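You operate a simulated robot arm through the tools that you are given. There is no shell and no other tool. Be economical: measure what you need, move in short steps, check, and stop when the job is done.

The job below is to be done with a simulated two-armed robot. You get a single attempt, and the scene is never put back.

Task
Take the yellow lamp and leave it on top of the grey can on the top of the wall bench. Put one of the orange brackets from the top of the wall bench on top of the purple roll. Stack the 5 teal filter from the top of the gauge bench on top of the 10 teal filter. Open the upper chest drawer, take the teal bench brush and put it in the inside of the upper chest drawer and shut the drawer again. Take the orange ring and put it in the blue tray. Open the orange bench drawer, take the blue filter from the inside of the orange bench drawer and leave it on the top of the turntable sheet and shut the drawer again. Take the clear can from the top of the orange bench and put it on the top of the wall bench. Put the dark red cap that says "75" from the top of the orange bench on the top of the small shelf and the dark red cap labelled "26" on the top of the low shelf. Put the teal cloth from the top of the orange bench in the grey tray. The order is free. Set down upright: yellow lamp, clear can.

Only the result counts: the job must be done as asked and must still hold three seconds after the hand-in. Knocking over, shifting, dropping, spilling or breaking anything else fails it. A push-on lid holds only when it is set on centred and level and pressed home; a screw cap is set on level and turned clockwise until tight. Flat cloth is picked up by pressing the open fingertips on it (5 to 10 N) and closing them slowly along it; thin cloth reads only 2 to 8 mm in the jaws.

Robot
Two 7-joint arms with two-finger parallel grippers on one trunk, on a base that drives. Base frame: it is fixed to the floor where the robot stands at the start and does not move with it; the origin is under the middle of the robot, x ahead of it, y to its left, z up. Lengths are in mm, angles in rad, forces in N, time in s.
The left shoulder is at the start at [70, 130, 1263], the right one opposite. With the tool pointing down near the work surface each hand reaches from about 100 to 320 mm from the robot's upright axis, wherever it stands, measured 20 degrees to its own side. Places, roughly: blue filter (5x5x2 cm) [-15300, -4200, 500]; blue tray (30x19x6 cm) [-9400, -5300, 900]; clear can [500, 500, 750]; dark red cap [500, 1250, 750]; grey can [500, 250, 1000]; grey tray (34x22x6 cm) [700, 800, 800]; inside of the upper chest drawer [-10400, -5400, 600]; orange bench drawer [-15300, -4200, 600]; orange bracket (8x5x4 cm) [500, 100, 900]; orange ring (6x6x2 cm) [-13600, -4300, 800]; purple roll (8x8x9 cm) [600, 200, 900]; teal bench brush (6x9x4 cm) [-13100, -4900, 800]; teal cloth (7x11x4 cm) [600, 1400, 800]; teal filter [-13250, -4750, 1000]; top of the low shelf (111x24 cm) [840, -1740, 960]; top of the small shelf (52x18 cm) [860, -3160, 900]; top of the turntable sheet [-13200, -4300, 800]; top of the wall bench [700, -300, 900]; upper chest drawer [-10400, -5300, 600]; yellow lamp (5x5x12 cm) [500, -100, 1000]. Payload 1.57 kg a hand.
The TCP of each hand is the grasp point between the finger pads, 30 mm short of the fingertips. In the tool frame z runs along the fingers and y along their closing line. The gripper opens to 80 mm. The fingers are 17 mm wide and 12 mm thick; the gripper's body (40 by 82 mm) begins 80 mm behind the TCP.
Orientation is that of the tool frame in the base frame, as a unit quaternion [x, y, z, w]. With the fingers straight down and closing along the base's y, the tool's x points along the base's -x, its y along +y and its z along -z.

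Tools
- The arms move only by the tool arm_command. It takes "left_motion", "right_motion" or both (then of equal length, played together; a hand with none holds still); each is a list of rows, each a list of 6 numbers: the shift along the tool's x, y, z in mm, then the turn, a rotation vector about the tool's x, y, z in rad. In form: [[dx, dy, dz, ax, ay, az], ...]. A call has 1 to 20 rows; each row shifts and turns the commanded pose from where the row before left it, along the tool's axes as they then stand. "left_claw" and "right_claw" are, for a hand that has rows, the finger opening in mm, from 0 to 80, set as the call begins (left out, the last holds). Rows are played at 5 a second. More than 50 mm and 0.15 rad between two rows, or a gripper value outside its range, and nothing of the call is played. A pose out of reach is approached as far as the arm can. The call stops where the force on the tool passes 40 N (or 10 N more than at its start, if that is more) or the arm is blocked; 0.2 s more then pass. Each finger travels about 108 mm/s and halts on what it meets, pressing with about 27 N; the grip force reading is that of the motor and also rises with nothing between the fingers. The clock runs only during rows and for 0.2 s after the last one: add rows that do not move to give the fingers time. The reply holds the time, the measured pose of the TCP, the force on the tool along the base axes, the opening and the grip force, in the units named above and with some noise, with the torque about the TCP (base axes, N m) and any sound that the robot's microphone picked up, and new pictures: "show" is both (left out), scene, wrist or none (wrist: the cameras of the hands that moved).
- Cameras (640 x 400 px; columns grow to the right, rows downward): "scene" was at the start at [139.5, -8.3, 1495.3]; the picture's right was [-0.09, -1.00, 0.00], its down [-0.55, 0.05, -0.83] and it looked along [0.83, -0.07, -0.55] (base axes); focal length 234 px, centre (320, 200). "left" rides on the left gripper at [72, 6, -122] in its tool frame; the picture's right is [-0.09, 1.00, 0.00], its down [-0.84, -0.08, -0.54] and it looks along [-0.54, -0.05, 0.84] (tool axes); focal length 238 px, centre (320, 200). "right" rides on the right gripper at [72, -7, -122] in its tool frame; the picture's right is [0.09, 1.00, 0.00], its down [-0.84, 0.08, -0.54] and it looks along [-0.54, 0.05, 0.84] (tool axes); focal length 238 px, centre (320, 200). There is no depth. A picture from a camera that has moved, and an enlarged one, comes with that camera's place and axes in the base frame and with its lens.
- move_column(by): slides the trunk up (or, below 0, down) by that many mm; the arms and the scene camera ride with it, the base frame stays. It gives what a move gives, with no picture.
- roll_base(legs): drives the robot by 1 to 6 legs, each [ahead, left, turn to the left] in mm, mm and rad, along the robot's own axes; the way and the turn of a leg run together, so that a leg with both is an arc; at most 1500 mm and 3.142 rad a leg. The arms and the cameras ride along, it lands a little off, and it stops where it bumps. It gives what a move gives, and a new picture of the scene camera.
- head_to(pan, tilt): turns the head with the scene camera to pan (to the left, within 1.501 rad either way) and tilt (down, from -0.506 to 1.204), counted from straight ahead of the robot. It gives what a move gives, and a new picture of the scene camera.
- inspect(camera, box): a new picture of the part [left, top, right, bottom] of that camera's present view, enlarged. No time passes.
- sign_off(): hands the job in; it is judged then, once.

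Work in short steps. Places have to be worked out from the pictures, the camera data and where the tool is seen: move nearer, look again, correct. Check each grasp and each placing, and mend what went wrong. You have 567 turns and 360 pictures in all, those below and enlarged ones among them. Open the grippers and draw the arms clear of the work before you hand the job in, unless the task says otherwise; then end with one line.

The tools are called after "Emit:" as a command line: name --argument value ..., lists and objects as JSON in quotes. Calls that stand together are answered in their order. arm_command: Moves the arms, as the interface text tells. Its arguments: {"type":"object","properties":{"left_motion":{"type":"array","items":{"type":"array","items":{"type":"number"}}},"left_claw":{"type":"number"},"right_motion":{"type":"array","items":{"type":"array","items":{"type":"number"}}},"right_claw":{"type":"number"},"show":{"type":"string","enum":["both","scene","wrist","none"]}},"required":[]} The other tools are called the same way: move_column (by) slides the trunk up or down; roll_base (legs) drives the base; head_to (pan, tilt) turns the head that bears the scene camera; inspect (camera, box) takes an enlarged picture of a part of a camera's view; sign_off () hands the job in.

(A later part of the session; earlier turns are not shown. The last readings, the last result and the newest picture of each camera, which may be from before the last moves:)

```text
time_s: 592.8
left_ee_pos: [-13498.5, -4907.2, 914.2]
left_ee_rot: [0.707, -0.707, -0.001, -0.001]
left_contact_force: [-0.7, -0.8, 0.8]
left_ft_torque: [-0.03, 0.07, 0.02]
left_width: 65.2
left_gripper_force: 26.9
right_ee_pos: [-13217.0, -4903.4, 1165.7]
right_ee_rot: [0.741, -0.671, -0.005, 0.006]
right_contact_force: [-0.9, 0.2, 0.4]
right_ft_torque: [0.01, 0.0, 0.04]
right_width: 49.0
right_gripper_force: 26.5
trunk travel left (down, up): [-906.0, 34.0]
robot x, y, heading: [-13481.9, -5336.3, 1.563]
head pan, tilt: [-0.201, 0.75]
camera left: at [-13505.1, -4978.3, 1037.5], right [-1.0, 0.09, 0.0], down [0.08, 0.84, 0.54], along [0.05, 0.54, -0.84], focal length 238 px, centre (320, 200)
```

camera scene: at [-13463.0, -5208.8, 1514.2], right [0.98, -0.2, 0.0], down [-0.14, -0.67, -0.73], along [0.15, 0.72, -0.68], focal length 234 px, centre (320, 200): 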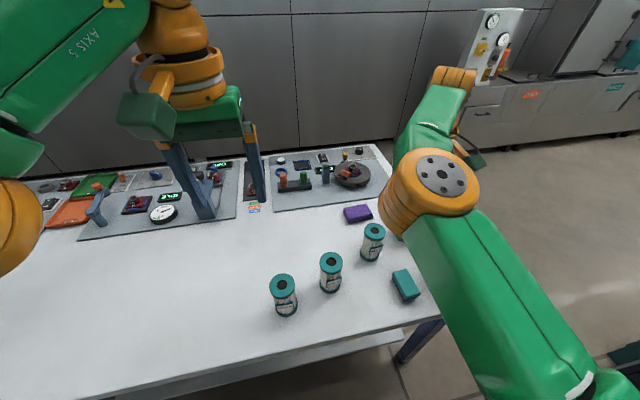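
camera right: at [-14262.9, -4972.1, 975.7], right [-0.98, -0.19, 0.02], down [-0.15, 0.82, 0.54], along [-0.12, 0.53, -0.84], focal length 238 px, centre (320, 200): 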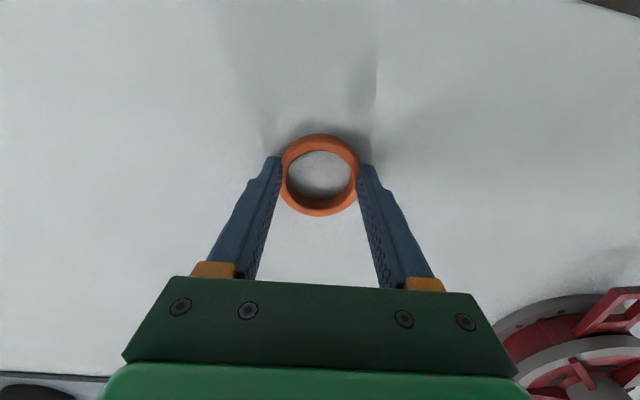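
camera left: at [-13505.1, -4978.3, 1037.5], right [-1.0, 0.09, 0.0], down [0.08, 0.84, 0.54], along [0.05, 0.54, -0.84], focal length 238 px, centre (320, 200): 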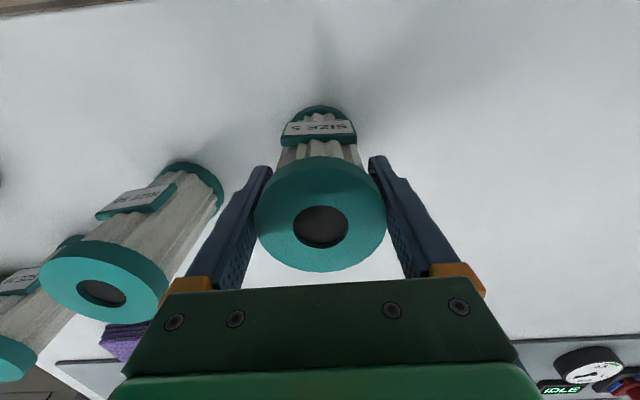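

SIZE 5 is gripped. I lift it with the arm, and look right to measure the blue column before moving.

Emit:
arm_command --left_motion '[[0, 0, -35, 0, 0, 0], [0, 0, -35, 0, 0, 0], [0, 0, -35, 0, 0, 0], [0, 0, -35, 0, 0, 0], [0, 0, -35, 0, 0, 0], [0, 0, 0, 0, 0, 0]]' --show "none"

Emit:
head_to --pan -1.35 --tilt 0.75

```text
time_s: 594.2
left_ee_pos: [-13497.9, -4907.3, 915.0]
left_ee_rot: [-0.707, 0.707, 0.0, 0.001]
left_contact_force: [0.4, -0.1, 1.1]
left_ft_torque: [0.01, 0.13, 0.0]
left_width: 65.1
left_gripper_force: 27.1
left hand out of reach, approached as far as the arm can: row 1, 2, 3, 4, 5
right_ee_pos: [-13216.7, -4903.3, 1165.4]
right_ee_rot: [0.742, -0.671, -0.005, 0.005]
right_contact_force: [-0.2, 0.1, -1.2]
right_ft_torque: [0.0, -0.03, -0.01]
right_width: 48.7
right_gripper_force: 26.9
trunk travel left (down, up): [-906.0, 34.0]
robot x, y, heading: [-13482.2, -5336.4, 1.569]
head pan, tilt: [-0.201, 0.75]
```

```text
time_s: 595.6
left_ee_pos: [-13498.3, -4907.0, 914.7]
left_ee_rot: [-0.707, 0.707, 0.0, 0.001]
left_contact_force: [0.5, -0.2, 0.4]
left_ft_torque: [0.03, 0.06, 0.05]
left_width: 64.8
left_gripper_force: 26.3
right_ee_pos: [-13216.6, -4903.8, 1164.5]
right_ee_rot: [0.741, -0.671, -0.006, 0.006]
right_contact_force: [0.0, 0.2, 0.2]
right_ft_torque: [0.02, 0.01, -0.02]
right_width: 49.0
right_gripper_force: 27.1
trunk travel left (down, up): [-906.0, 34.0]
robot x, y, heading: [-13481.4, -5339.5, 1.566]
head pan, tilt: [-1.349, 0.75]
camera scene: at [-13399.2, -5272.3, 1486.2], right [0.22, -0.98, 0.0], down [-0.67, -0.15, -0.73], along [0.71, 0.16, -0.68], focal length 234 px, centre (320, 200)
```

scene: 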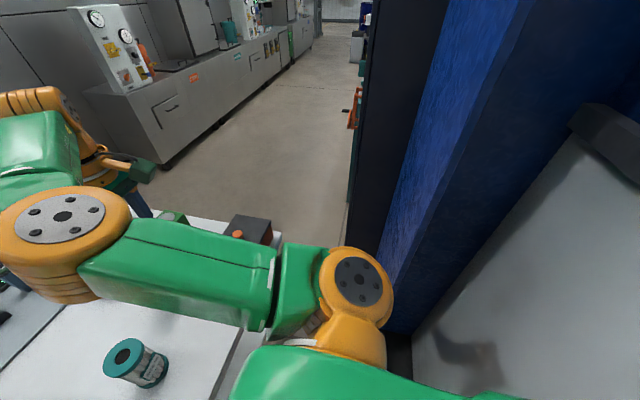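

The column begins only at x≈−12800, fine. The left arm did not move up (at a limit); I first raise the trunk 30 mm and retry with a slight pull-back.

Emit:
move_column --by 33

Emit:
arm_command --left_motion '[[0, 0, -10, 0, 0, 0], [0, 0, -20, 0, 0, 0], [0, 0, 0, 0, 0, 0]]' --show "none"

```text
time_s: 596.4
left_ee_pos: [-13498.0, -4906.1, 947.4]
left_ee_rot: [-0.707, 0.707, 0.001, 0.0]
left_contact_force: [0.0, 0.0, -2.0]
left_ft_torque: [-0.03, 0.01, -0.01]
left_width: 65.3
left_gripper_force: 27.7
right_ee_pos: [-13216.7, -4903.8, 1197.6]
right_ee_rot: [0.741, -0.671, -0.005, 0.005]
right_contact_force: [-0.3, 1.1, 0.0]
right_ft_torque: [-0.02, -0.03, 0.04]
right_width: 48.9
right_gripper_force: 27.2
trunk travel left (down, up): [-939.0, 1.0]
robot x, y, heading: [-13481.5, -5341.0, 1.572]
head pan, tilt: [-1.349, 0.75]
```

```text
time_s: 597.2
left_ee_pos: [-13498.8, -4907.6, 978.1]
left_ee_rot: [0.707, -0.707, 0.0, -0.001]
left_contact_force: [0.0, 0.0, -2.6]
left_ft_torque: [0.02, 0.01, -0.01]
left_width: 65.4
left_gripper_force: 26.8
left hand out of reach, approached as far as the arm can: row 1
right_ee_pos: [-13216.5, -4904.1, 1198.7]
right_ee_rot: [0.742, -0.671, -0.006, 0.005]
right_contact_force: [-0.1, 0.9, -0.4]
right_ft_torque: [0.0, -0.01, 0.01]
right_width: 48.9
right_gripper_force: 26.7
trunk travel left (down, up): [-939.0, 1.0]
robot x, y, heading: [-13482.5, -5335.8, 1.569]
head pan, tilt: [-1.349, 0.75]
```

It moves again. I lift further.

Emit:
arm_command --left_motion '[[0, 0, -30, 0, 0, 0], [0, 0, -30, 0, 0, 0], [0, 0, -30, 0, 0, 0], [0, 0, -30, 0, 0, 0], [0, 0, -30, 0, 0, 0], [0, 0, 0, 0, 0, 0]]' --show "wrist"

Emit:
roll_base --legs '[[0, -245, 0]]'

```text
time_s: 598.6
left_ee_pos: [-13497.8, -4906.0, 1129.3]
left_ee_rot: [0.708, -0.707, -0.001, 0.0]
left_contact_force: [0.1, 0.9, -1.6]
left_ft_torque: [-0.01, 0.02, -0.02]
left_width: 65.1
left_gripper_force: 27.1
right_ee_pos: [-13217.1, -4904.0, 1198.1]
right_ee_rot: [0.741, -0.671, -0.005, 0.006]
right_contact_force: [0.2, 0.1, -0.4]
right_ft_torque: [0.01, 0.0, 0.03]
right_width: 48.9
right_gripper_force: 27.0
trunk travel left (down, up): [-939.0, 1.0]
robot x, y, heading: [-13480.9, -5339.4, 1.566]
head pan, tilt: [-1.349, 0.75]
camera left: at [-13504.2, -4977.8, 1252.2], right [-1.0, 0.09, 0.0], down [0.08, 0.84, 0.54], along [0.05, 0.54, -0.84], focal length 238 px, centre (320, 200)
```

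left: 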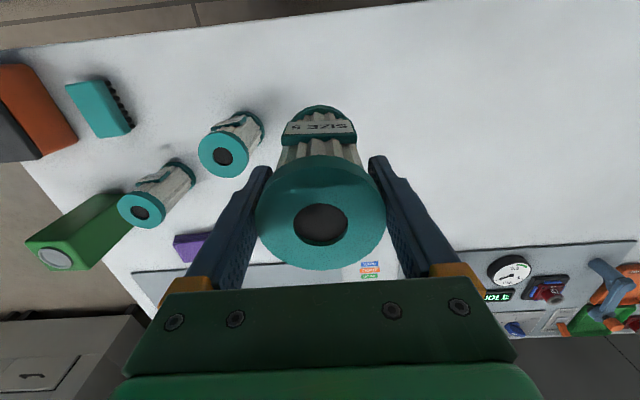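

```text
time_s: 600.4
left_ee_pos: [-13256.1, -4908.1, 1129.2]
left_ee_rot: [0.708, -0.706, 0.001, -0.002]
left_contact_force: [0.7, -0.1, -1.7]
left_ft_torque: [-0.01, -0.04, 0.03]
left_width: 65.2
left_gripper_force: 27.4
right_ee_pos: [-12974.7, -4903.3, 1200.3]
right_ee_rot: [0.742, -0.671, -0.004, 0.004]
right_contact_force: [-0.1, 0.3, 0.3]
right_ft_torque: [-0.01, -0.02, 0.0]
right_width: 48.9
right_gripper_force: 26.9
trunk travel left (down, up): [-939.0, 1.0]
robot x, y, heading: [-13231.5, -5341.8, 1.565]
head pan, tilt: [-1.349, 0.75]
camera scene: at [-13157.4, -5271.9, 1519.4], right [0.22, -0.98, 0.0], down [-0.66, -0.15, -0.73], along [0.72, 0.16, -0.68], focal length 234 px, centre (320, 200)
```

scene: 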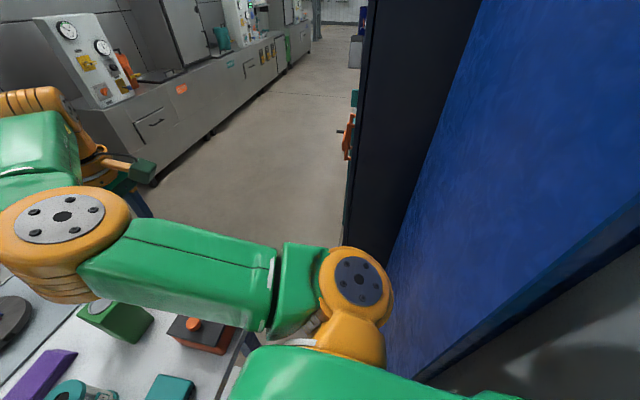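

I move ahead 105 mm and use the arm for the remaining shift toward SIZE 10.

Emit:
roll_base --legs '[[105, 0, 0.005]]'

Emit:
arm_command --left_motion '[[-10, -28, 0, 0, 0, 0], [-10, -28, 0, 0, 0, 0], [0, 0, 0, 0, 0, 0]]' --show "wrist"

Emit:
head_to --pan 0.0 --tilt 0.75

```text
time_s: 601.6
left_ee_pos: [-13254.3, -4808.2, 1132.1]
left_ee_rot: [0.709, -0.705, -0.001, -0.002]
left_contact_force: [0.1, -0.7, -2.1]
left_ft_torque: [0.03, -0.01, 0.0]
left_width: 65.4
left_gripper_force: 27.0
right_ee_pos: [-12973.1, -4803.4, 1200.5]
right_ee_rot: [0.743, -0.669, -0.008, 0.003]
right_contact_force: [-0.1, -0.7, -0.8]
right_ft_torque: [0.03, 0.02, -0.01]
right_width: 49.1
right_gripper_force: 26.4
trunk travel left (down, up): [-939.0, 1.0]
robot x, y, heading: [-13233.4, -5237.9, 1.579]
head pan, tilt: [-1.349, 0.75]
camera scene: at [-13152.9, -5174.6, 1519.6], right [0.22, -0.97, -0.01], down [-0.66, -0.15, -0.73], along [0.71, 0.17, -0.68], focal length 234 px, centre (320, 200)
```

scene: 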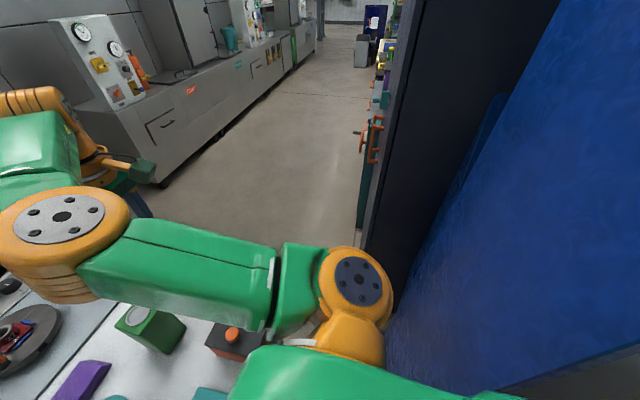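

```text
time_s: 602.4
left_ee_pos: [-13217.6, -4795.3, 1127.6]
left_ee_rot: [0.71, -0.705, 0.0, -0.001]
left_contact_force: [-0.1, 0.1, -1.8]
left_ft_torque: [0.02, -0.06, 0.01]
left_width: 65.2
left_gripper_force: 27.6
left hand out of reach, approached as far as the arm can: row 2
right_ee_pos: [-12974.8, -4796.4, 1198.9]
right_ee_rot: [0.743, -0.669, -0.004, 0.005]
right_contact_force: [0.0, 0.1, 0.4]
right_ft_torque: [0.0, -0.02, -0.02]
right_width: 48.7
right_gripper_force: 26.6
trunk travel left (down, up): [-939.0, 1.0]
robot x, y, heading: [-13231.9, -5232.4, 1.579]
head pan, tilt: [-1.349, 0.75]
camera left: at [-13223.0, -4867.0, 1252.0], right [-1.0, 0.09, 0.0], down [0.07, 0.84, 0.54], along [0.05, 0.54, -0.84], focal length 238 px, centre (320, 200)
```

left: 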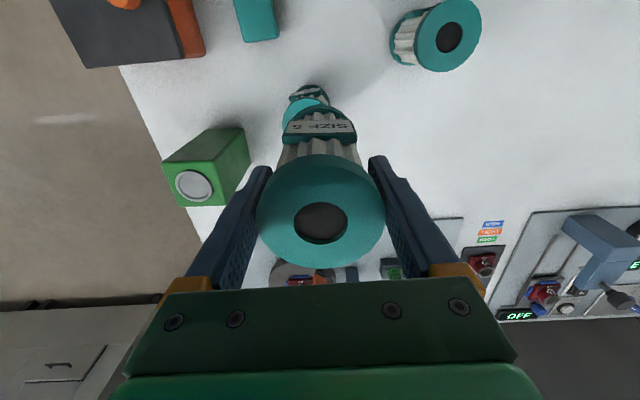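

```text
time_s: 603.9
left_ee_pos: [-13214.6, -4795.1, 1128.5]
left_ee_rot: [0.71, -0.704, 0.0, 0.0]
left_contact_force: [0.7, -0.2, -2.4]
left_ft_torque: [-0.02, 0.01, 0.0]
left_width: 65.0
left_gripper_force: 27.0
right_ee_pos: [-12973.6, -4795.6, 1197.1]
right_ee_rot: [0.743, -0.669, -0.005, 0.007]
right_contact_force: [0.3, -0.1, -0.9]
right_ft_torque: [0.01, -0.02, -0.03]
right_width: 48.8
right_gripper_force: 26.8
trunk travel left (down, up): [-939.0, 1.0]
robot x, y, heading: [-13235.5, -5234.5, 1.571]
head pan, tilt: [0.0, 0.75]
camera scene: at [-13233.7, -5100.7, 1519.1], right [1.0, 0.0, 0.0], down [0.0, -0.68, -0.73], along [0.0, 0.73, -0.68], focal length 234 px, centre (320, 200)
```

scene: 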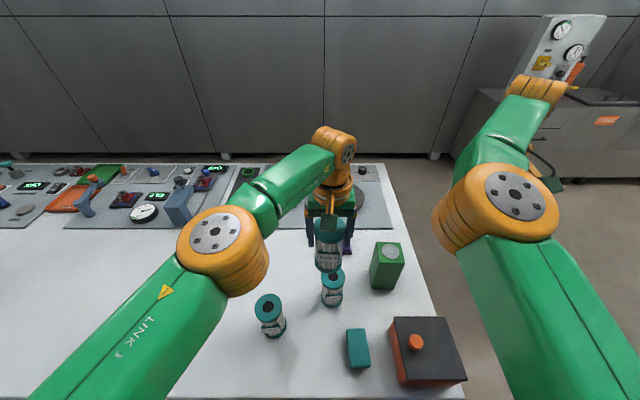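

Emit:
inspect --camera "scene" --box '[280, 190, 380, 320]'

```text
3.08 times, centred on (330, 255) of scene
camera zoom: at [-13233.7, -5100.7, 1519.1], right [1.0, 0.0, 0.0], down [0.0, -0.68, -0.73], along [0.0, 0.73, -0.68], focal length 720 px, centre (289, 31)
```

zoom: 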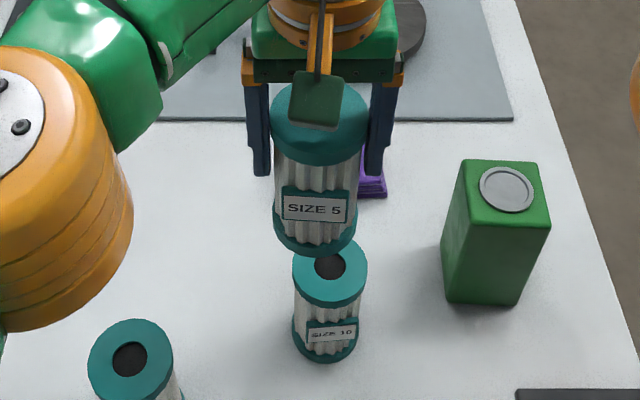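

SIZE 10 is at ≈(−13198,−4779); the held filter at (−13215,−4797). I nudge the base (right 17, ahead 17).

Emit:
roll_base --legs '[[17, -17, 0]]'

Emit:
inspect --camera "scene" --box '[280, 190, 380, 320]'

```text
time_s: 604.7
left_ee_pos: [-13202.0, -4780.4, 1131.9]
left_ee_rot: [0.71, -0.705, 0.001, -0.002]
left_contact_force: [-0.9, -0.6, -2.1]
left_ft_torque: [0.03, -0.04, -0.02]
left_width: 64.9
left_gripper_force: 26.8
right_ee_pos: [-12959.3, -4783.2, 1199.6]
right_ee_rot: [0.743, -0.669, -0.005, 0.003]
right_contact_force: [-0.2, -0.4, 0.5]
right_ft_torque: [0.07, -0.06, -0.02]
right_width: 49.2
right_gripper_force: 27.1
trunk travel left (down, up): [-939.0, 1.0]
robot x, y, heading: [-13216.7, -5219.5, 1.575]
head pan, tilt: [0.0, 0.75]
camera scene: at [-13221.1, -5088.1, 1519.5], right [1.0, 0.0, 0.0], down [0.0, -0.68, -0.73], along [0.0, 0.73, -0.68], focal length 234 px, centre (320, 200)
```

scene: 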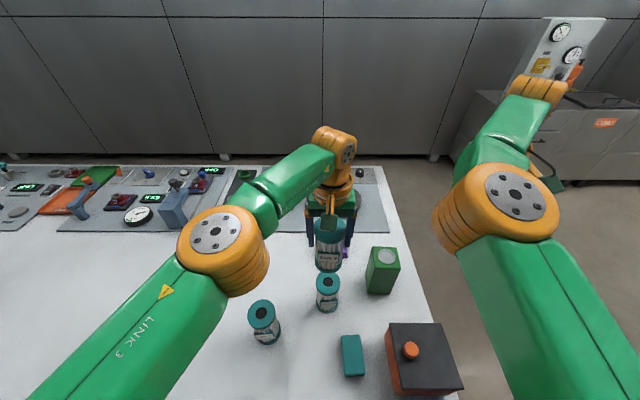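

```text
3.08 times, centred on (330, 255) of scene
camera zoom: at [-13221.1, -5088.1, 1519.5], right [1.0, 0.0, 0.0], down [0.0, -0.68, -0.73], along [0.0, 0.73, -0.68], focal length 720 px, centre (289, 31)
```

zoom: 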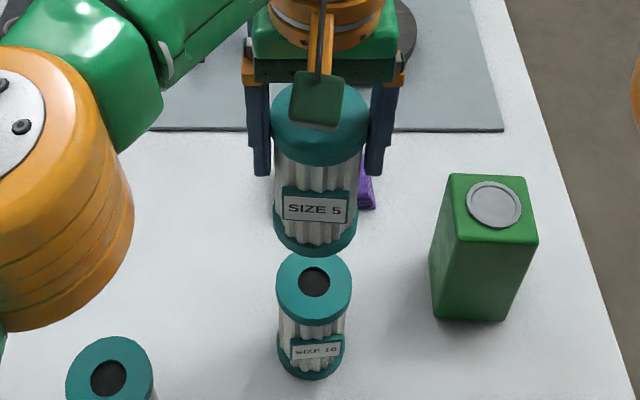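

Aligned within ~3 mm. I lower with the trunk, then in small steps.

Emit:
move_column --by -82

Emit:
inspect --camera "scene" --box '[280, 160, 380, 290]'

```text
time_s: 605.9
left_ee_pos: [-13198.6, -4777.5, 1047.0]
left_ee_rot: [0.709, -0.705, 0.0, -0.001]
left_contact_force: [-0.1, -0.4, -1.6]
left_ft_torque: [0.0, 0.02, 0.0]
left_width: 65.0
left_gripper_force: 27.0
right_ee_pos: [-12955.4, -4779.5, 1115.6]
right_ee_rot: [0.743, -0.669, -0.006, 0.005]
right_contact_force: [-0.5, -0.5, 0.1]
right_ft_torque: [0.02, -0.01, 0.01]
right_width: 48.8
right_gripper_force: 27.0
trunk travel left (down, up): [-857.0, 83.0]
robot x, y, heading: [-13217.9, -5219.2, 1.575]
head pan, tilt: [0.0, 0.75]
```

```text
3.08 times, centred on (330, 225) of scene
camera zoom: at [-13216.6, -5083.7, 1437.1], right [1.0, 0.0, 0.0], down [0.0, -0.68, -0.73], along [0.0, 0.73, -0.68], focal length 720 px, centre (289, 123)
```

zoom: 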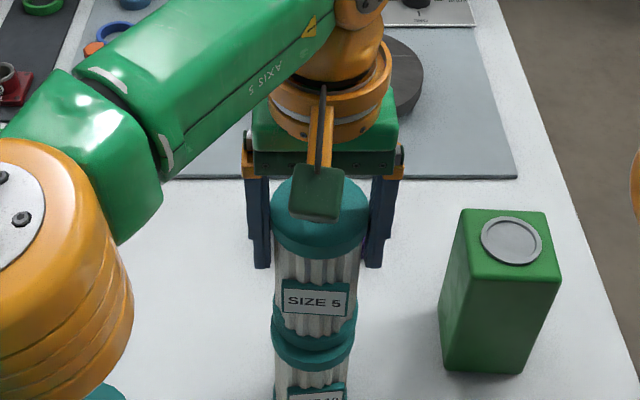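

Emit:
move_column --by -8

Emit:
move_column --by -3

Emit:
move_column --by -3

```text
time_s: 606.4
left_ee_pos: [-13198.9, -4781.7, 1041.3]
left_ee_rot: [0.71, -0.704, -0.002, -0.002]
left_contact_force: [0.1, 0.7, 20.1]
left_ft_torque: [0.03, 0.38, 0.15]
left_width: 65.1
left_gripper_force: 27.1
right_ee_pos: [-12956.0, -4781.8, 1109.9]
right_ee_rot: [0.743, -0.669, -0.007, 0.005]
right_contact_force: [-0.4, -0.4, -0.4]
right_ft_torque: [-0.06, 0.02, 0.02]
right_width: 48.9
right_gripper_force: 27.4
trunk travel left (down, up): [-849.0, 91.0]
robot x, y, heading: [-13221.7, -5216.5, 1.569]
head pan, tilt: [0.0, 0.75]
```

```text
time_s: 606.9
left_ee_pos: [-13199.3, -4782.4, 1037.0]
left_ee_rot: [0.709, -0.705, -0.001, -0.001]
left_contact_force: [0.2, 1.8, 15.3]
left_ft_torque: [0.03, 0.26, 0.11]
left_width: 65.1
left_gripper_force: 27.2
right_ee_pos: [-12956.3, -4781.6, 1106.5]
right_ee_rot: [0.743, -0.669, -0.007, 0.005]
right_contact_force: [-0.5, -0.4, -0.8]
right_ft_torque: [-0.01, -0.04, -0.01]
right_width: 49.0
right_gripper_force: 27.0
trunk travel left (down, up): [-846.0, 94.0]
robot x, y, heading: [-13217.5, -5217.2, 1.572]
head pan, tilt: [0.0, 0.75]
```

```text
time_s: 607.5
left_ee_pos: [-13198.6, -4781.7, 1035.1]
left_ee_rot: [0.709, -0.705, -0.001, -0.002]
left_contact_force: [-0.1, 0.5, 16.1]
left_ft_torque: [0.03, -0.06, 0.09]
left_width: 65.2
left_gripper_force: 26.9
right_ee_pos: [-12956.1, -4782.4, 1105.0]
right_ee_rot: [0.743, -0.669, -0.007, 0.005]
right_contact_force: [-0.3, 0.2, -0.7]
right_ft_torque: [0.04, 0.0, 0.03]
right_width: 48.7
right_gripper_force: 27.0
trunk travel left (down, up): [-843.0, 97.0]
robot x, y, heading: [-13220.8, -5217.2, 1.577]
head pan, tilt: [0.0, 0.75]
```

Seated (constant ~16 N, sliding in the grip). I ease up 2 mm and open.

Emit:
move_column --by 2

Emit:
arm_command --left_motion '[[0, 0, 0, 0, 0, 0], [0, 0, 0, 0, 0, 0], [0, 0, 0, 0, 0, 0]]' --left_claw 80 --show "wrist"

Emit:
inspect --camera "scene" --box '[280, 160, 380, 290]'

```text
time_s: 608.0
left_ee_pos: [-13198.4, -4778.8, 1034.4]
left_ee_rot: [0.709, -0.705, 0.0, 0.0]
left_contact_force: [-0.6, -0.5, -2.7]
left_ft_torque: [0.0, 0.04, 0.01]
left_width: 65.4
left_gripper_force: 27.1
right_ee_pos: [-12955.5, -4779.6, 1103.2]
right_ee_rot: [0.743, -0.669, -0.006, 0.005]
right_contact_force: [1.0, -0.6, -0.9]
right_ft_torque: [0.01, 0.01, 0.01]
right_width: 48.9
right_gripper_force: 26.8
trunk travel left (down, up): [-845.0, 95.0]
robot x, y, heading: [-13218.2, -5215.8, 1.576]
head pan, tilt: [0.0, 0.75]
```

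```text
time_s: 608.8
left_ee_pos: [-13197.7, -4777.7, 1035.4]
left_ee_rot: [0.71, -0.705, 0.0, -0.001]
left_contact_force: [-0.9, 0.7, -0.3]
left_ft_torque: [0.04, 0.02, 0.01]
left_width: 80.0
left_gripper_force: 0.0
right_ee_pos: [-12956.5, -4779.4, 1103.6]
right_ee_rot: [0.743, -0.669, -0.006, 0.006]
right_contact_force: [0.2, -0.8, -0.2]
right_ft_torque: [0.01, 0.03, -0.03]
right_width: 48.9
right_gripper_force: 26.8
trunk travel left (down, up): [-845.0, 95.0]
robot x, y, heading: [-13217.1, -5217.2, 1.575]
head pan, tilt: [0.0, 0.75]
camera left: at [-13204.3, -4850.2, 1158.1], right [-1.0, 0.08, 0.0], down [0.07, 0.84, 0.54], along [0.05, 0.54, -0.84], focal length 238 px, centre (320, 200)
```

left: 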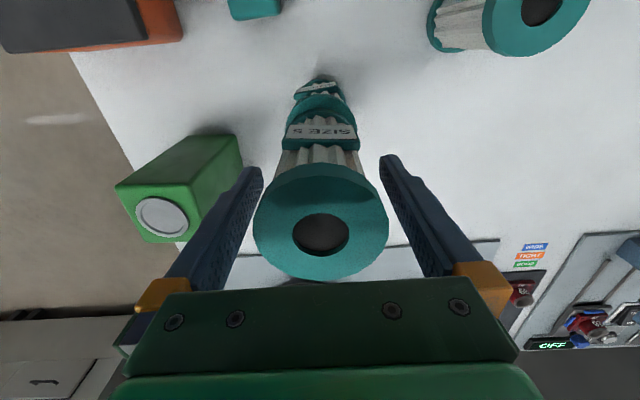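

```text
3.08 times, centred on (330, 225) of scene
camera zoom: at [-13216.9, -5084.5, 1425.2], right [1.0, 0.0, 0.0], down [0.0, -0.68, -0.73], along [0.0, 0.73, -0.68], focal length 720 px, centre (289, 123)
```

zoom: 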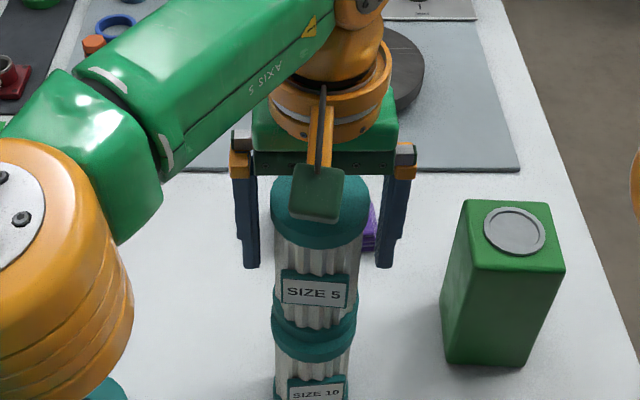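

The stack stands well. I raise the trunk to clear it, then position the left hand over the brush at ≈(−13137,−4919).

Emit:
move_column --by 94

Emit:
roll_base --legs '[[-60, 0, 0], [0, -55, 0]]'

Emit:
arm_command --left_motion '[[20, 0, 0, 0, 0, -0.08], [20, 0, 0, 0, 0, -0.08], [20, 0, 0, 0, 0, -0.08], [20, 0, 0, 0, 0, 0], [0, 0, 0, 0, 0, 0]]' --show "both"

```text
time_s: 610.1
left_ee_pos: [-13198.2, -4778.3, 1128.1]
left_ee_rot: [0.71, -0.704, -0.001, -0.001]
left_contact_force: [0.3, -0.4, 0.5]
left_ft_torque: [0.01, 0.0, 0.01]
left_width: 80.2
left_gripper_force: 0.1
right_ee_pos: [-12956.5, -4780.7, 1199.1]
right_ee_rot: [0.743, -0.669, -0.006, 0.005]
right_contact_force: [0.1, 0.0, 0.4]
right_ft_torque: [0.01, -0.01, 0.02]
right_width: 48.7
right_gripper_force: 27.5
trunk travel left (down, up): [-939.0, 1.0]
robot x, y, heading: [-13220.3, -5221.5, 1.577]
head pan, tilt: [0.0, 0.75]
```

```text
time_s: 611.6
left_ee_pos: [-13156.0, -4838.9, 1130.0]
left_ee_rot: [0.709, -0.705, 0.002, -0.004]
left_contact_force: [-1.1, -1.2, 0.1]
left_ft_torque: [0.01, -0.09, -0.01]
left_width: 80.0
left_gripper_force: 0.0
right_ee_pos: [-12913.4, -4839.2, 1200.5]
right_ee_rot: [0.743, -0.669, -0.002, 0.002]
right_contact_force: [-0.3, -0.7, 0.2]
right_ft_torque: [-0.03, -0.1, 0.01]
right_width: 48.8
right_gripper_force: 26.5
trunk travel left (down, up): [-939.0, 1.0]
robot x, y, heading: [-13167.7, -5274.4, 1.572]
head pan, tilt: [0.0, 0.75]
camera scene: at [-13177.6, -5143.6, 1519.1], right [1.0, 0.0, 0.01], down [0.01, -0.68, -0.73], along [0.0, 0.73, -0.68], focal length 234 px, centre (320, 200)
```

scene: 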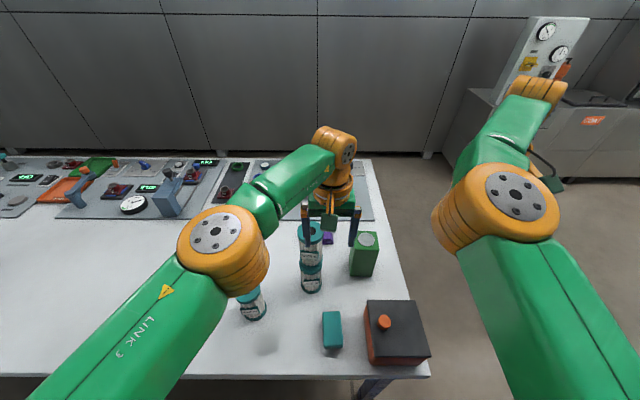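

```text
time_s: 612.8
left_ee_pos: [-13137.1, -4916.9, 1130.5]
left_ee_rot: [0.789, -0.614, -0.001, -0.001]
left_contact_force: [-0.1, 0.0, -0.9]
left_ft_torque: [0.0, -0.05, 0.02]
left_width: 80.2
left_gripper_force: 0.1
right_ee_pos: [-12903.9, -4838.7, 1199.2]
right_ee_rot: [0.743, -0.669, -0.006, 0.005]
right_contact_force: [-0.6, -0.6, -0.2]
right_ft_torque: [0.01, -0.01, -0.02]
right_width: 48.6
right_gripper_force: 27.3
trunk travel left (down, up): [-939.0, 1.0]
robot x, y, heading: [-13166.7, -5277.2, 1.572]
head pan, tilt: [0.0, 0.75]
camera scene: at [-13165.2, -5144.4, 1519.2], right [1.0, 0.0, 0.0], down [0.0, -0.68, -0.73], along [0.0, 0.73, -0.68], focal length 234 px, centre (320, 200)
camera left: at [-13125.5, -4987.3, 1252.8], right [-0.99, -0.15, 0.0], down [-0.13, 0.83, 0.54], along [-0.08, 0.54, -0.84], focal length 238 px, centre (320, 200)
```

scene: 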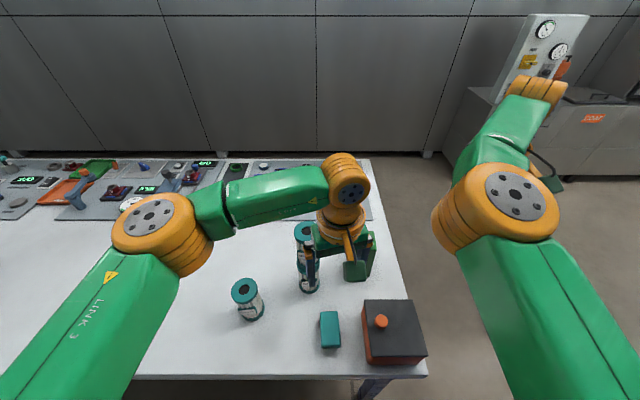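
left: 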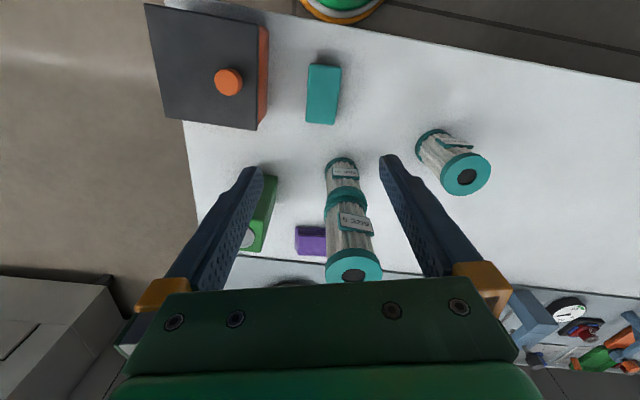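

I align the yaw (+0.14), centre, and lower the hand toward the brush.

Emit:
arm_command --left_motion '[[6, 2, 30, 0, 0, 0.07], [6, 2, 30, 0, 0, 0.07], [0, 0, 30, 0, 0, 0], [0, 0, 30, 0, 0, 0], [0, 0, 30, 0, 0, 0], [0, 0, 0, 0, 0, 0]]' --show "wrist"

```text
time_s: 614.2
left_ee_pos: [-13136.4, -4929.5, 978.4]
left_ee_rot: [0.744, -0.668, -0.001, 0.0]
left_contact_force: [0.4, 0.0, 0.0]
left_ft_torque: [-0.03, 0.03, 0.03]
left_width: 79.9
left_gripper_force: 0.0
right_ee_pos: [-12903.1, -4839.8, 1197.2]
right_ee_rot: [0.743, -0.669, -0.006, 0.005]
right_contact_force: [1.0, -0.1, 0.1]
right_ft_torque: [-0.01, 0.03, 0.0]
right_width: 48.5
right_gripper_force: 27.1
trunk travel left (down, up): [-939.0, 1.0]
robot x, y, heading: [-13164.1, -5276.9, 1.573]
head pan, tilt: [0.0, 0.75]
camera left: at [-13134.8, -5000.3, 1101.5], right [-1.0, -0.01, 0.0], down [-0.01, 0.84, 0.54], along [-0.01, 0.54, -0.84], focal length 238 px, centre (320, 200)
```

left: 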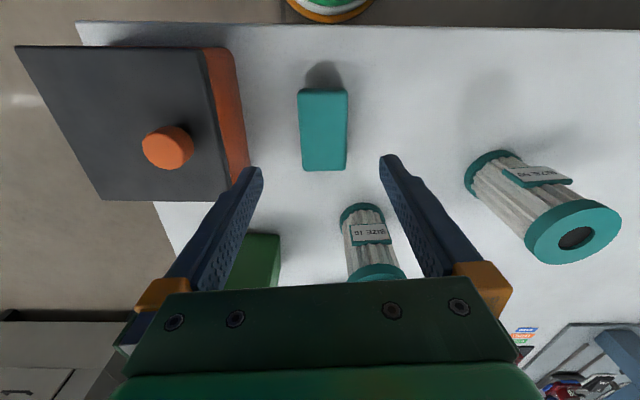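

Centred; the brush is ~50 mm wide. I narrow the fingers to 66 (the orange box is close) and lower with the trunk.

Emit:
arm_command --left_motion '[[0, 2, 0, 0, 0, 0], [0, 0, 0, 0, 0, 0]]' --left_claw 66 --show "none"

Emit:
move_column --by -105

Emit:
inspect --camera "left" --box '[0, 0, 640, 400]'

```text
time_s: 614.8
left_ee_pos: [-13138.3, -4930.7, 978.8]
left_ee_rot: [0.744, -0.668, 0.0, -0.002]
left_contact_force: [-0.4, -0.9, 0.8]
left_ft_torque: [-0.04, -0.02, 0.02]
left_width: 66.2
left_gripper_force: 0.0
right_ee_pos: [-12903.9, -4838.6, 1197.7]
right_ee_rot: [0.743, -0.669, -0.005, 0.005]
right_contact_force: [-0.4, 0.2, -0.7]
right_ft_torque: [-0.02, 0.0, 0.02]
right_width: 48.7
right_gripper_force: 26.3
trunk travel left (down, up): [-939.0, 1.0]
robot x, y, heading: [-13164.6, -5277.6, 1.577]
head pan, tilt: [0.0, 0.75]
```

```text
time_s: 616.1
left_ee_pos: [-13137.9, -4929.0, 874.2]
left_ee_rot: [0.744, -0.669, -0.001, -0.001]
left_contact_force: [1.2, -0.1, -1.3]
left_ft_torque: [0.02, -0.01, 0.0]
left_width: 66.1
left_gripper_force: 0.1
right_ee_pos: [-12903.6, -4839.7, 1093.1]
right_ee_rot: [0.743, -0.669, -0.005, 0.006]
right_contact_force: [-1.2, -0.4, -0.3]
right_ft_torque: [-0.04, 0.0, -0.01]
right_width: 48.6
right_gripper_force: 27.2
trunk travel left (down, up): [-834.0, 106.0]
robot x, y, heading: [-13166.0, -5278.2, 1.572]
head pan, tilt: [0.0, 0.75]
```

```text
1.00 times, centred on (320, 200) of left (not enlarged: the box is as wide or as high as the picture)
camera zoom: at [-13137.1, -5001.0, 996.6], right [-1.0, -0.01, 0.0], down [-0.01, 0.84, 0.54], along [-0.01, 0.54, -0.84], focal length 238 px, centre (320, 200)
```

zoom: 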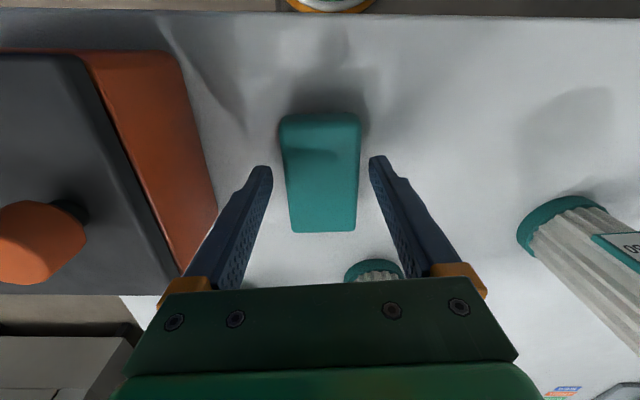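

Good. I lower 17 mm more and close.

Emit:
move_column --by -17

Emit:
arm_command --left_motion '[[0, 0, 0, 0, 0, 0], [0, 0, 0, 0, 0, 0], [0, 0, 0, 0, 0, 0]]' --left_claw 25 --show "wrist"

```text
time_s: 616.8
left_ee_pos: [-13137.6, -4928.7, 855.5]
left_ee_rot: [0.744, -0.668, -0.002, -0.001]
left_contact_force: [-0.2, -0.4, 0.1]
left_ft_torque: [0.0, 0.01, 0.02]
left_width: 66.1
left_gripper_force: 0.1
right_ee_pos: [-12903.4, -4838.7, 1074.9]
right_ee_rot: [0.743, -0.669, -0.005, 0.005]
right_contact_force: [0.5, 0.4, -0.6]
right_ft_torque: [0.04, -0.01, -0.01]
right_width: 48.6
right_gripper_force: 26.9
trunk travel left (down, up): [-817.0, 123.0]
robot x, y, heading: [-13165.5, -5278.8, 1.574]
head pan, tilt: [0.0, 0.75]
```

```text
time_s: 617.6
left_ee_pos: [-13138.0, -4930.2, 856.4]
left_ee_rot: [0.744, -0.668, 0.0, 0.0]
left_contact_force: [0.4, -0.3, 1.1]
left_ft_torque: [0.04, -0.01, -0.07]
left_width: 49.4
left_gripper_force: 26.6
right_ee_pos: [-12902.8, -4839.4, 1075.8]
right_ee_rot: [0.743, -0.669, -0.006, 0.006]
right_contact_force: [-0.3, 0.4, -0.9]
right_ft_torque: [0.0, 0.03, -0.02]
right_width: 48.9
right_gripper_force: 26.5
trunk travel left (down, up): [-817.0, 123.0]
robot x, y, heading: [-13164.9, -5278.8, 1.569]
head pan, tilt: [0.0, 0.75]
camera left: at [-13137.0, -5001.2, 979.7], right [-1.0, -0.01, 0.0], down [-0.01, 0.84, 0.54], along [-0.01, 0.54, -0.84], focal length 238 px, centre (320, 200)
```

left: 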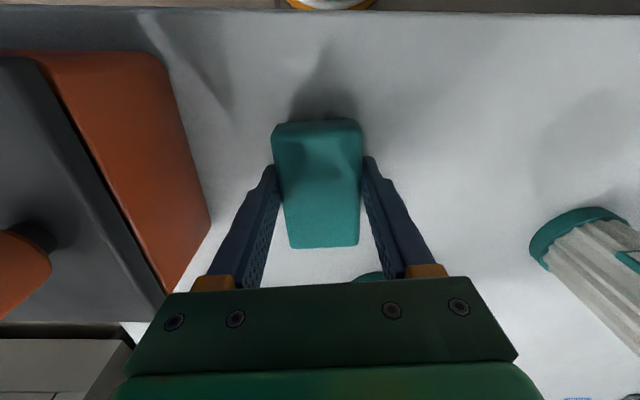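

Brush gripped. I lift it and leave the gap the way I came.

Emit:
move_column --by 122

Emit:
arm_command --left_motion '[[0, 0, -20, 0, 0, 0], [0, 0, -30, 0, 0, 0], [0, 0, -35, 0, 0, 0], [0, 0, -35, 0, 0, 0], [0, 0, -35, 0, 0, 0], [0, 0, -35, 0, 0, 0], [0, 0, 0, 0, 0, 0]]' --show "wrist"

Emit:
roll_base --legs '[[-55, 0, 0], [0, 1450, 0]]'

```text
time_s: 619.1
left_ee_pos: [-13137.7, -4928.7, 978.7]
left_ee_rot: [0.743, -0.669, -0.001, -0.001]
left_contact_force: [-0.1, 0.3, -0.8]
left_ft_torque: [-0.01, 0.0, -0.01]
left_width: 49.3
left_gripper_force: 26.8
right_ee_pos: [-12903.2, -4840.1, 1198.0]
right_ee_rot: [0.743, -0.669, -0.005, 0.006]
right_contact_force: [-0.2, 0.0, -0.5]
right_ft_torque: [-0.01, 0.01, 0.01]
right_width: 48.8
right_gripper_force: 27.1
trunk travel left (down, up): [-939.0, 1.0]
robot x, y, heading: [-13168.7, -5277.9, 1.571]
head pan, tilt: [0.0, 0.75]
```

```text
time_s: 620.7
left_ee_pos: [-13138.7, -4929.3, 1171.0]
left_ee_rot: [0.743, -0.669, -0.001, -0.001]
left_contact_force: [0.0, 0.6, -1.1]
left_ft_torque: [0.01, -0.01, 0.03]
left_width: 49.4
left_gripper_force: 27.7
right_ee_pos: [-12903.1, -4838.4, 1197.0]
right_ee_rot: [0.743, -0.669, -0.005, 0.006]
right_contact_force: [0.0, -0.4, -0.7]
right_ft_torque: [-0.01, 0.02, 0.01]
right_width: 49.0
right_gripper_force: 27.0
trunk travel left (down, up): [-939.0, 1.0]
robot x, y, heading: [-13167.2, -5277.1, 1.571]
head pan, tilt: [0.0, 0.75]
camera left: at [-13137.1, -5000.5, 1293.8], right [-1.0, -0.01, 0.0], down [-0.01, 0.84, 0.54], along [-0.01, 0.54, -0.84], focal length 238 px, centre (320, 200)
```

left: 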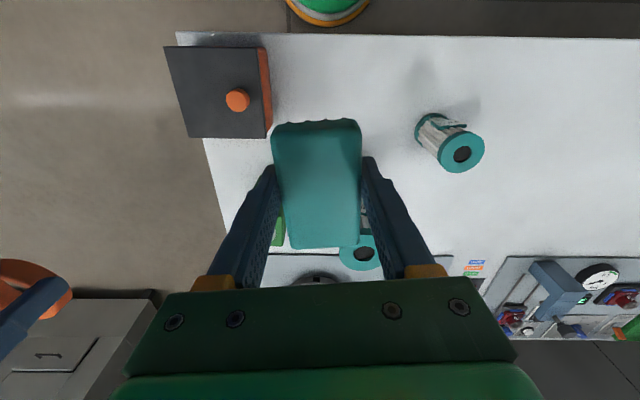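

```text
time_s: 621.4
left_ee_pos: [-13141.1, -4930.1, 1170.4]
left_ee_rot: [0.745, -0.667, 0.0, 0.0]
left_contact_force: [-0.1, -0.9, -0.3]
left_ft_torque: [-0.02, -0.01, -0.02]
left_width: 49.0
left_gripper_force: 26.5
right_ee_pos: [-12907.1, -4838.4, 1197.2]
right_ee_rot: [0.745, -0.667, -0.006, 0.006]
right_contact_force: [-0.7, 0.5, -0.4]
right_ft_torque: [-0.03, 0.01, 0.01]
right_width: 48.5
right_gripper_force: 27.2
trunk travel left (down, up): [-939.0, 1.0]
robot x, y, heading: [-13165.5, -5277.0, 1.578]
head pan, tilt: [0.0, 0.75]
stopped in leg 1: the robot was blocked; the commanded pose is now the measured one
camera scene: at [-13165.6, -5144.6, 1519.1], right [1.0, 0.01, 0.0], down [0.01, -0.68, -0.73], along [-0.01, 0.73, -0.68], focal length 234 px, centre (320, 200)
```

scene: 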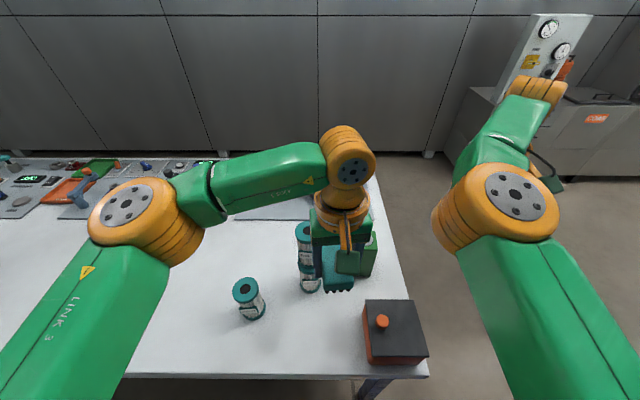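

Something (the column foot) is right behind me. I go left first, then a little back.

Emit:
roll_base --legs '[[0, 350, 0], [-50, 0, 0], [0, 1250, 0], [0, 1300, 0]]'

```text
time_s: 636.3
left_ee_pos: [-16058.4, -4994.4, 1171.1]
left_ee_rot: [0.745, -0.667, 0.0, 0.0]
left_contact_force: [0.7, -0.2, -0.8]
left_ft_torque: [-0.01, -0.01, 0.02]
left_width: 49.1
left_gripper_force: 27.2
right_ee_pos: [-15822.3, -4903.7, 1198.7]
right_ee_rot: [0.744, -0.668, -0.006, 0.007]
right_contact_force: [0.3, -0.2, 0.1]
right_ft_torque: [-0.03, 0.03, -0.01]
right_width: 48.8
right_gripper_force: 27.0
trunk travel left (down, up): [-939.0, 1.0]
robot x, y, heading: [-16081.0, -5342.9, 1.577]
head pan, tilt: [0.0, 0.75]
camera scene: at [-16083.0, -5209.6, 1519.2], right [1.0, 0.01, 0.0], down [0.0, -0.68, -0.73], along [0.0, 0.73, -0.68], focal length 234 px, centre (320, 200)
```

scene: 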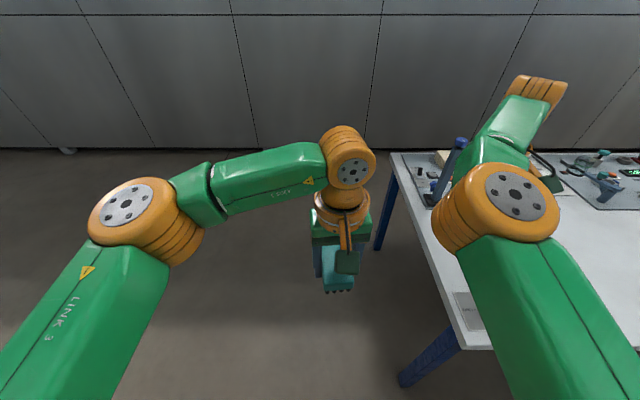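

Clear of the gap. I drive ahead to the corridor, turn to face −y, and travel back along it.

Emit:
roll_base --legs '[[0, 60, 0], [1400, 0, 0], [240, 0, 0], [0, 0, -3.14], [0, 1450, 0]]'

```text
time_s: 659.3
left_ee_pos: [-14718.6, -4005.7, 1170.1]
left_ee_rot: [0.655, 0.756, -0.001, 0.001]
left_contact_force: [0.7, -0.5, -0.7]
left_ft_torque: [0.02, 0.01, -0.02]
left_width: 49.2
left_gripper_force: 26.9
right_ee_pos: [-14951.7, -4102.5, 1198.8]
right_ee_rot: [0.655, 0.755, 0.008, 0.006]
right_contact_force: [-0.6, 0.0, -0.3]
right_ft_torque: [-0.04, -0.02, 0.01]
right_width: 48.6
right_gripper_force: 26.5
trunk travel left (down, up): [-939.0, 1.0]
robot x, y, heading: [-14704.5, -3655.1, -1.533]
head pan, tilt: [0.0, 0.75]
camera scene: at [-14699.1, -3790.4, 1519.2], right [-1.0, -0.04, 0.0], down [-0.03, 0.68, -0.73], along [0.03, -0.73, -0.68], focal length 234 px, centre (320, 200)
```

scene: 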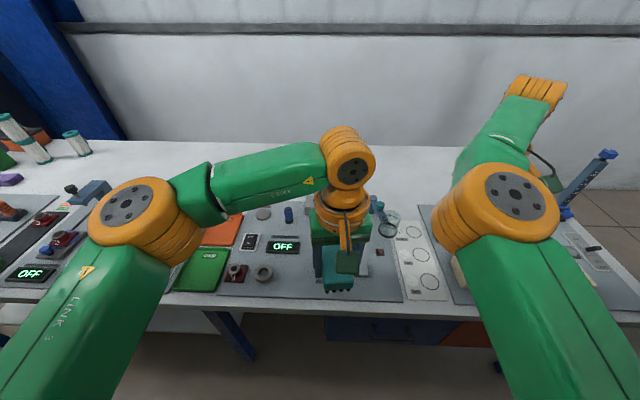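

Emit:
roll_base --legs '[[60, 1450, -0.037], [0, 1450, 0], [0, 1400, 0]]'

Emit:
head_to --pan 0.1 --tilt 0.55

```text
time_s: 679.9
left_ee_pos: [-10422.0, -3969.3, 1170.4]
left_ee_rot: [0.658, 0.753, 0.0, 0.001]
left_contact_force: [-1.0, 0.0, -1.0]
left_ft_torque: [0.04, 0.0, 0.01]
left_width: 49.5
left_gripper_force: 27.0
right_ee_pos: [-10655.1, -4066.1, 1197.6]
right_ee_rot: [0.659, 0.752, 0.006, 0.006]
right_contact_force: [0.2, 0.3, -0.1]
right_ft_torque: [-0.01, -0.04, 0.02]
right_width: 48.7
right_gripper_force: 26.9
trunk travel left (down, up): [-939.0, 1.0]
robot x, y, heading: [-10406.6, -3623.0, -1.539]
head pan, tilt: [0.0, 0.75]
camera scene: at [-10401.0, -3755.9, 1519.2], right [-1.0, -0.03, 0.0], down [-0.02, 0.68, -0.73], along [0.02, -0.73, -0.68], focal length 234 px, centre (320, 200)
```

scene: 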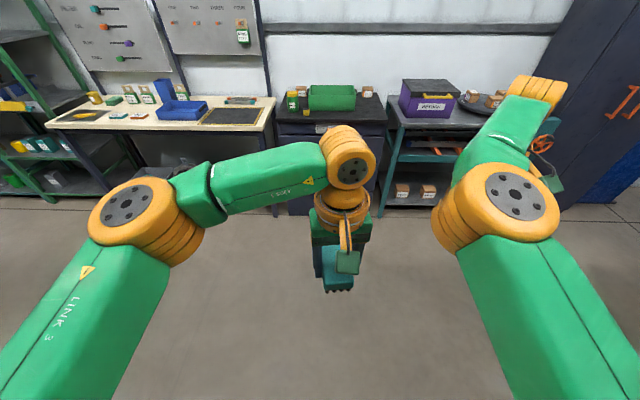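

```text
time_s: 680.6
left_ee_pos: [-10421.2, -3970.6, 1170.9]
left_ee_rot: [0.658, 0.753, 0.0, 0.0]
left_contact_force: [-1.2, 0.5, -0.8]
left_ft_torque: [-0.01, 0.02, 0.03]
left_width: 49.0
left_gripper_force: 27.1
right_ee_pos: [-10654.4, -4065.8, 1197.9]
right_ee_rot: [0.658, 0.753, 0.006, 0.005]
right_contact_force: [0.1, 0.0, 0.1]
right_ft_torque: [0.02, -0.03, -0.01]
right_width: 48.8
right_gripper_force: 27.0
trunk travel left (down, up): [-939.0, 1.0]
robot x, y, heading: [-10406.6, -3621.4, -1.54]
head pan, tilt: [0.099, 0.55]
camera scene: at [-10391.0, -3762.0, 1536.5], right [-0.99, -0.13, 0.0], down [-0.07, 0.52, -0.85], along [0.11, -0.84, -0.52], focal length 234 px, centre (320, 200)
```

scene: 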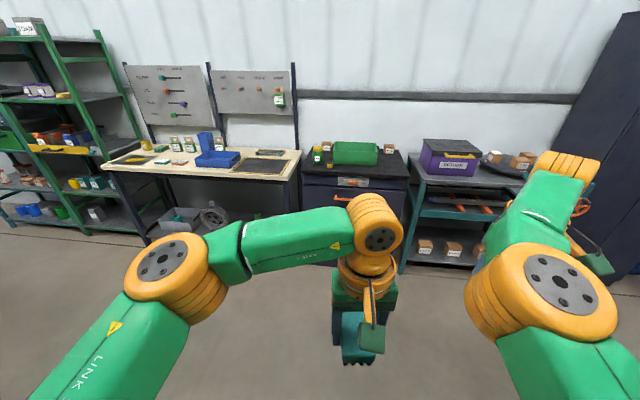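

The blue tray is at ≈(−9454,−5243) on the bench (front edge y≈−4866). I drive to bring the ring-holding right hand in front of it.

Emit:
roll_base --legs '[[0, 1200, -0.03], [830, 0, 0]]'

Emit:
head_to --pan -0.35 --tilt 0.6

```text
time_s: 690.8
left_ee_pos: [-9228.8, -4780.9, 1171.4]
left_ee_rot: [0.669, 0.743, 0.0, 0.001]
left_contact_force: [0.5, 1.0, -1.0]
left_ft_torque: [-0.02, 0.01, 0.02]
left_width: 49.1
left_gripper_force: 26.3
right_ee_pos: [-9463.4, -4871.0, 1199.2]
right_ee_rot: [0.67, 0.743, 0.005, 0.006]
right_contact_force: [-0.1, 0.2, -0.3]
right_ft_torque: [0.0, 0.02, 0.02]
right_width: 48.6
right_gripper_force: 27.4
trunk travel left (down, up): [-939.0, 1.0]
robot x, y, heading: [-9197.3, -4434.7, -1.57]
head pan, tilt: [0.099, 0.55]
camera scene: at [-9192.4, -4574.4, 1536.7], right [-0.99, -0.1, 0.0], down [-0.05, 0.52, -0.85], along [0.09, -0.85, -0.52], focal length 234 px, centre (320, 200)
```

scene: 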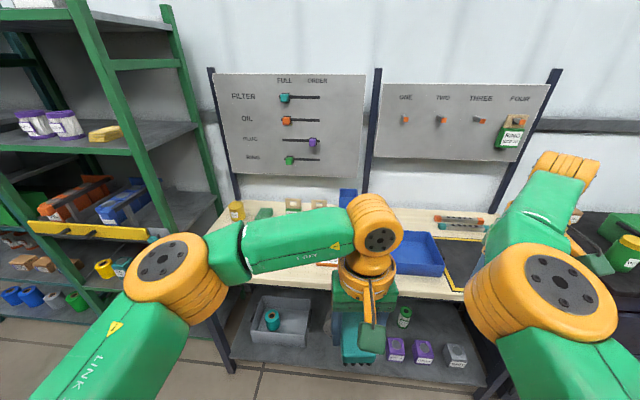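

```text
time_s: 691.7
left_ee_pos: [-9229.9, -4783.8, 1171.5]
left_ee_rot: [0.669, 0.743, -0.001, 0.001]
left_contact_force: [0.1, -0.2, -0.6]
left_ft_torque: [0.02, 0.03, 0.02]
left_width: 48.9
left_gripper_force: 26.8
right_ee_pos: [-9465.3, -4873.7, 1198.7]
right_ee_rot: [0.67, 0.742, 0.006, 0.005]
right_contact_force: [-0.3, 0.3, 0.9]
right_ft_torque: [-0.01, -0.02, -0.01]
right_width: 48.7
right_gripper_force: 27.1
trunk travel left (down, up): [-939.0, 1.0]
robot x, y, heading: [-9204.6, -4438.6, -1.57]
head pan, tilt: [-0.351, 0.6]
camera scene: at [-9231.6, -4570.2, 1532.0], right [-0.94, 0.34, 0.0], down [0.19, 0.53, -0.82], along [-0.28, -0.78, -0.57], focal length 234 px, centre (320, 200)
```

scene: 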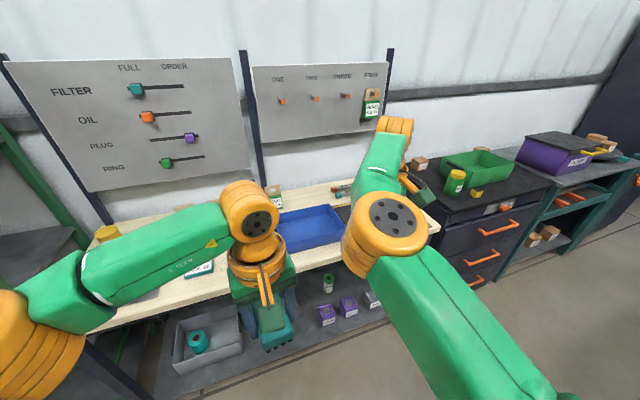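

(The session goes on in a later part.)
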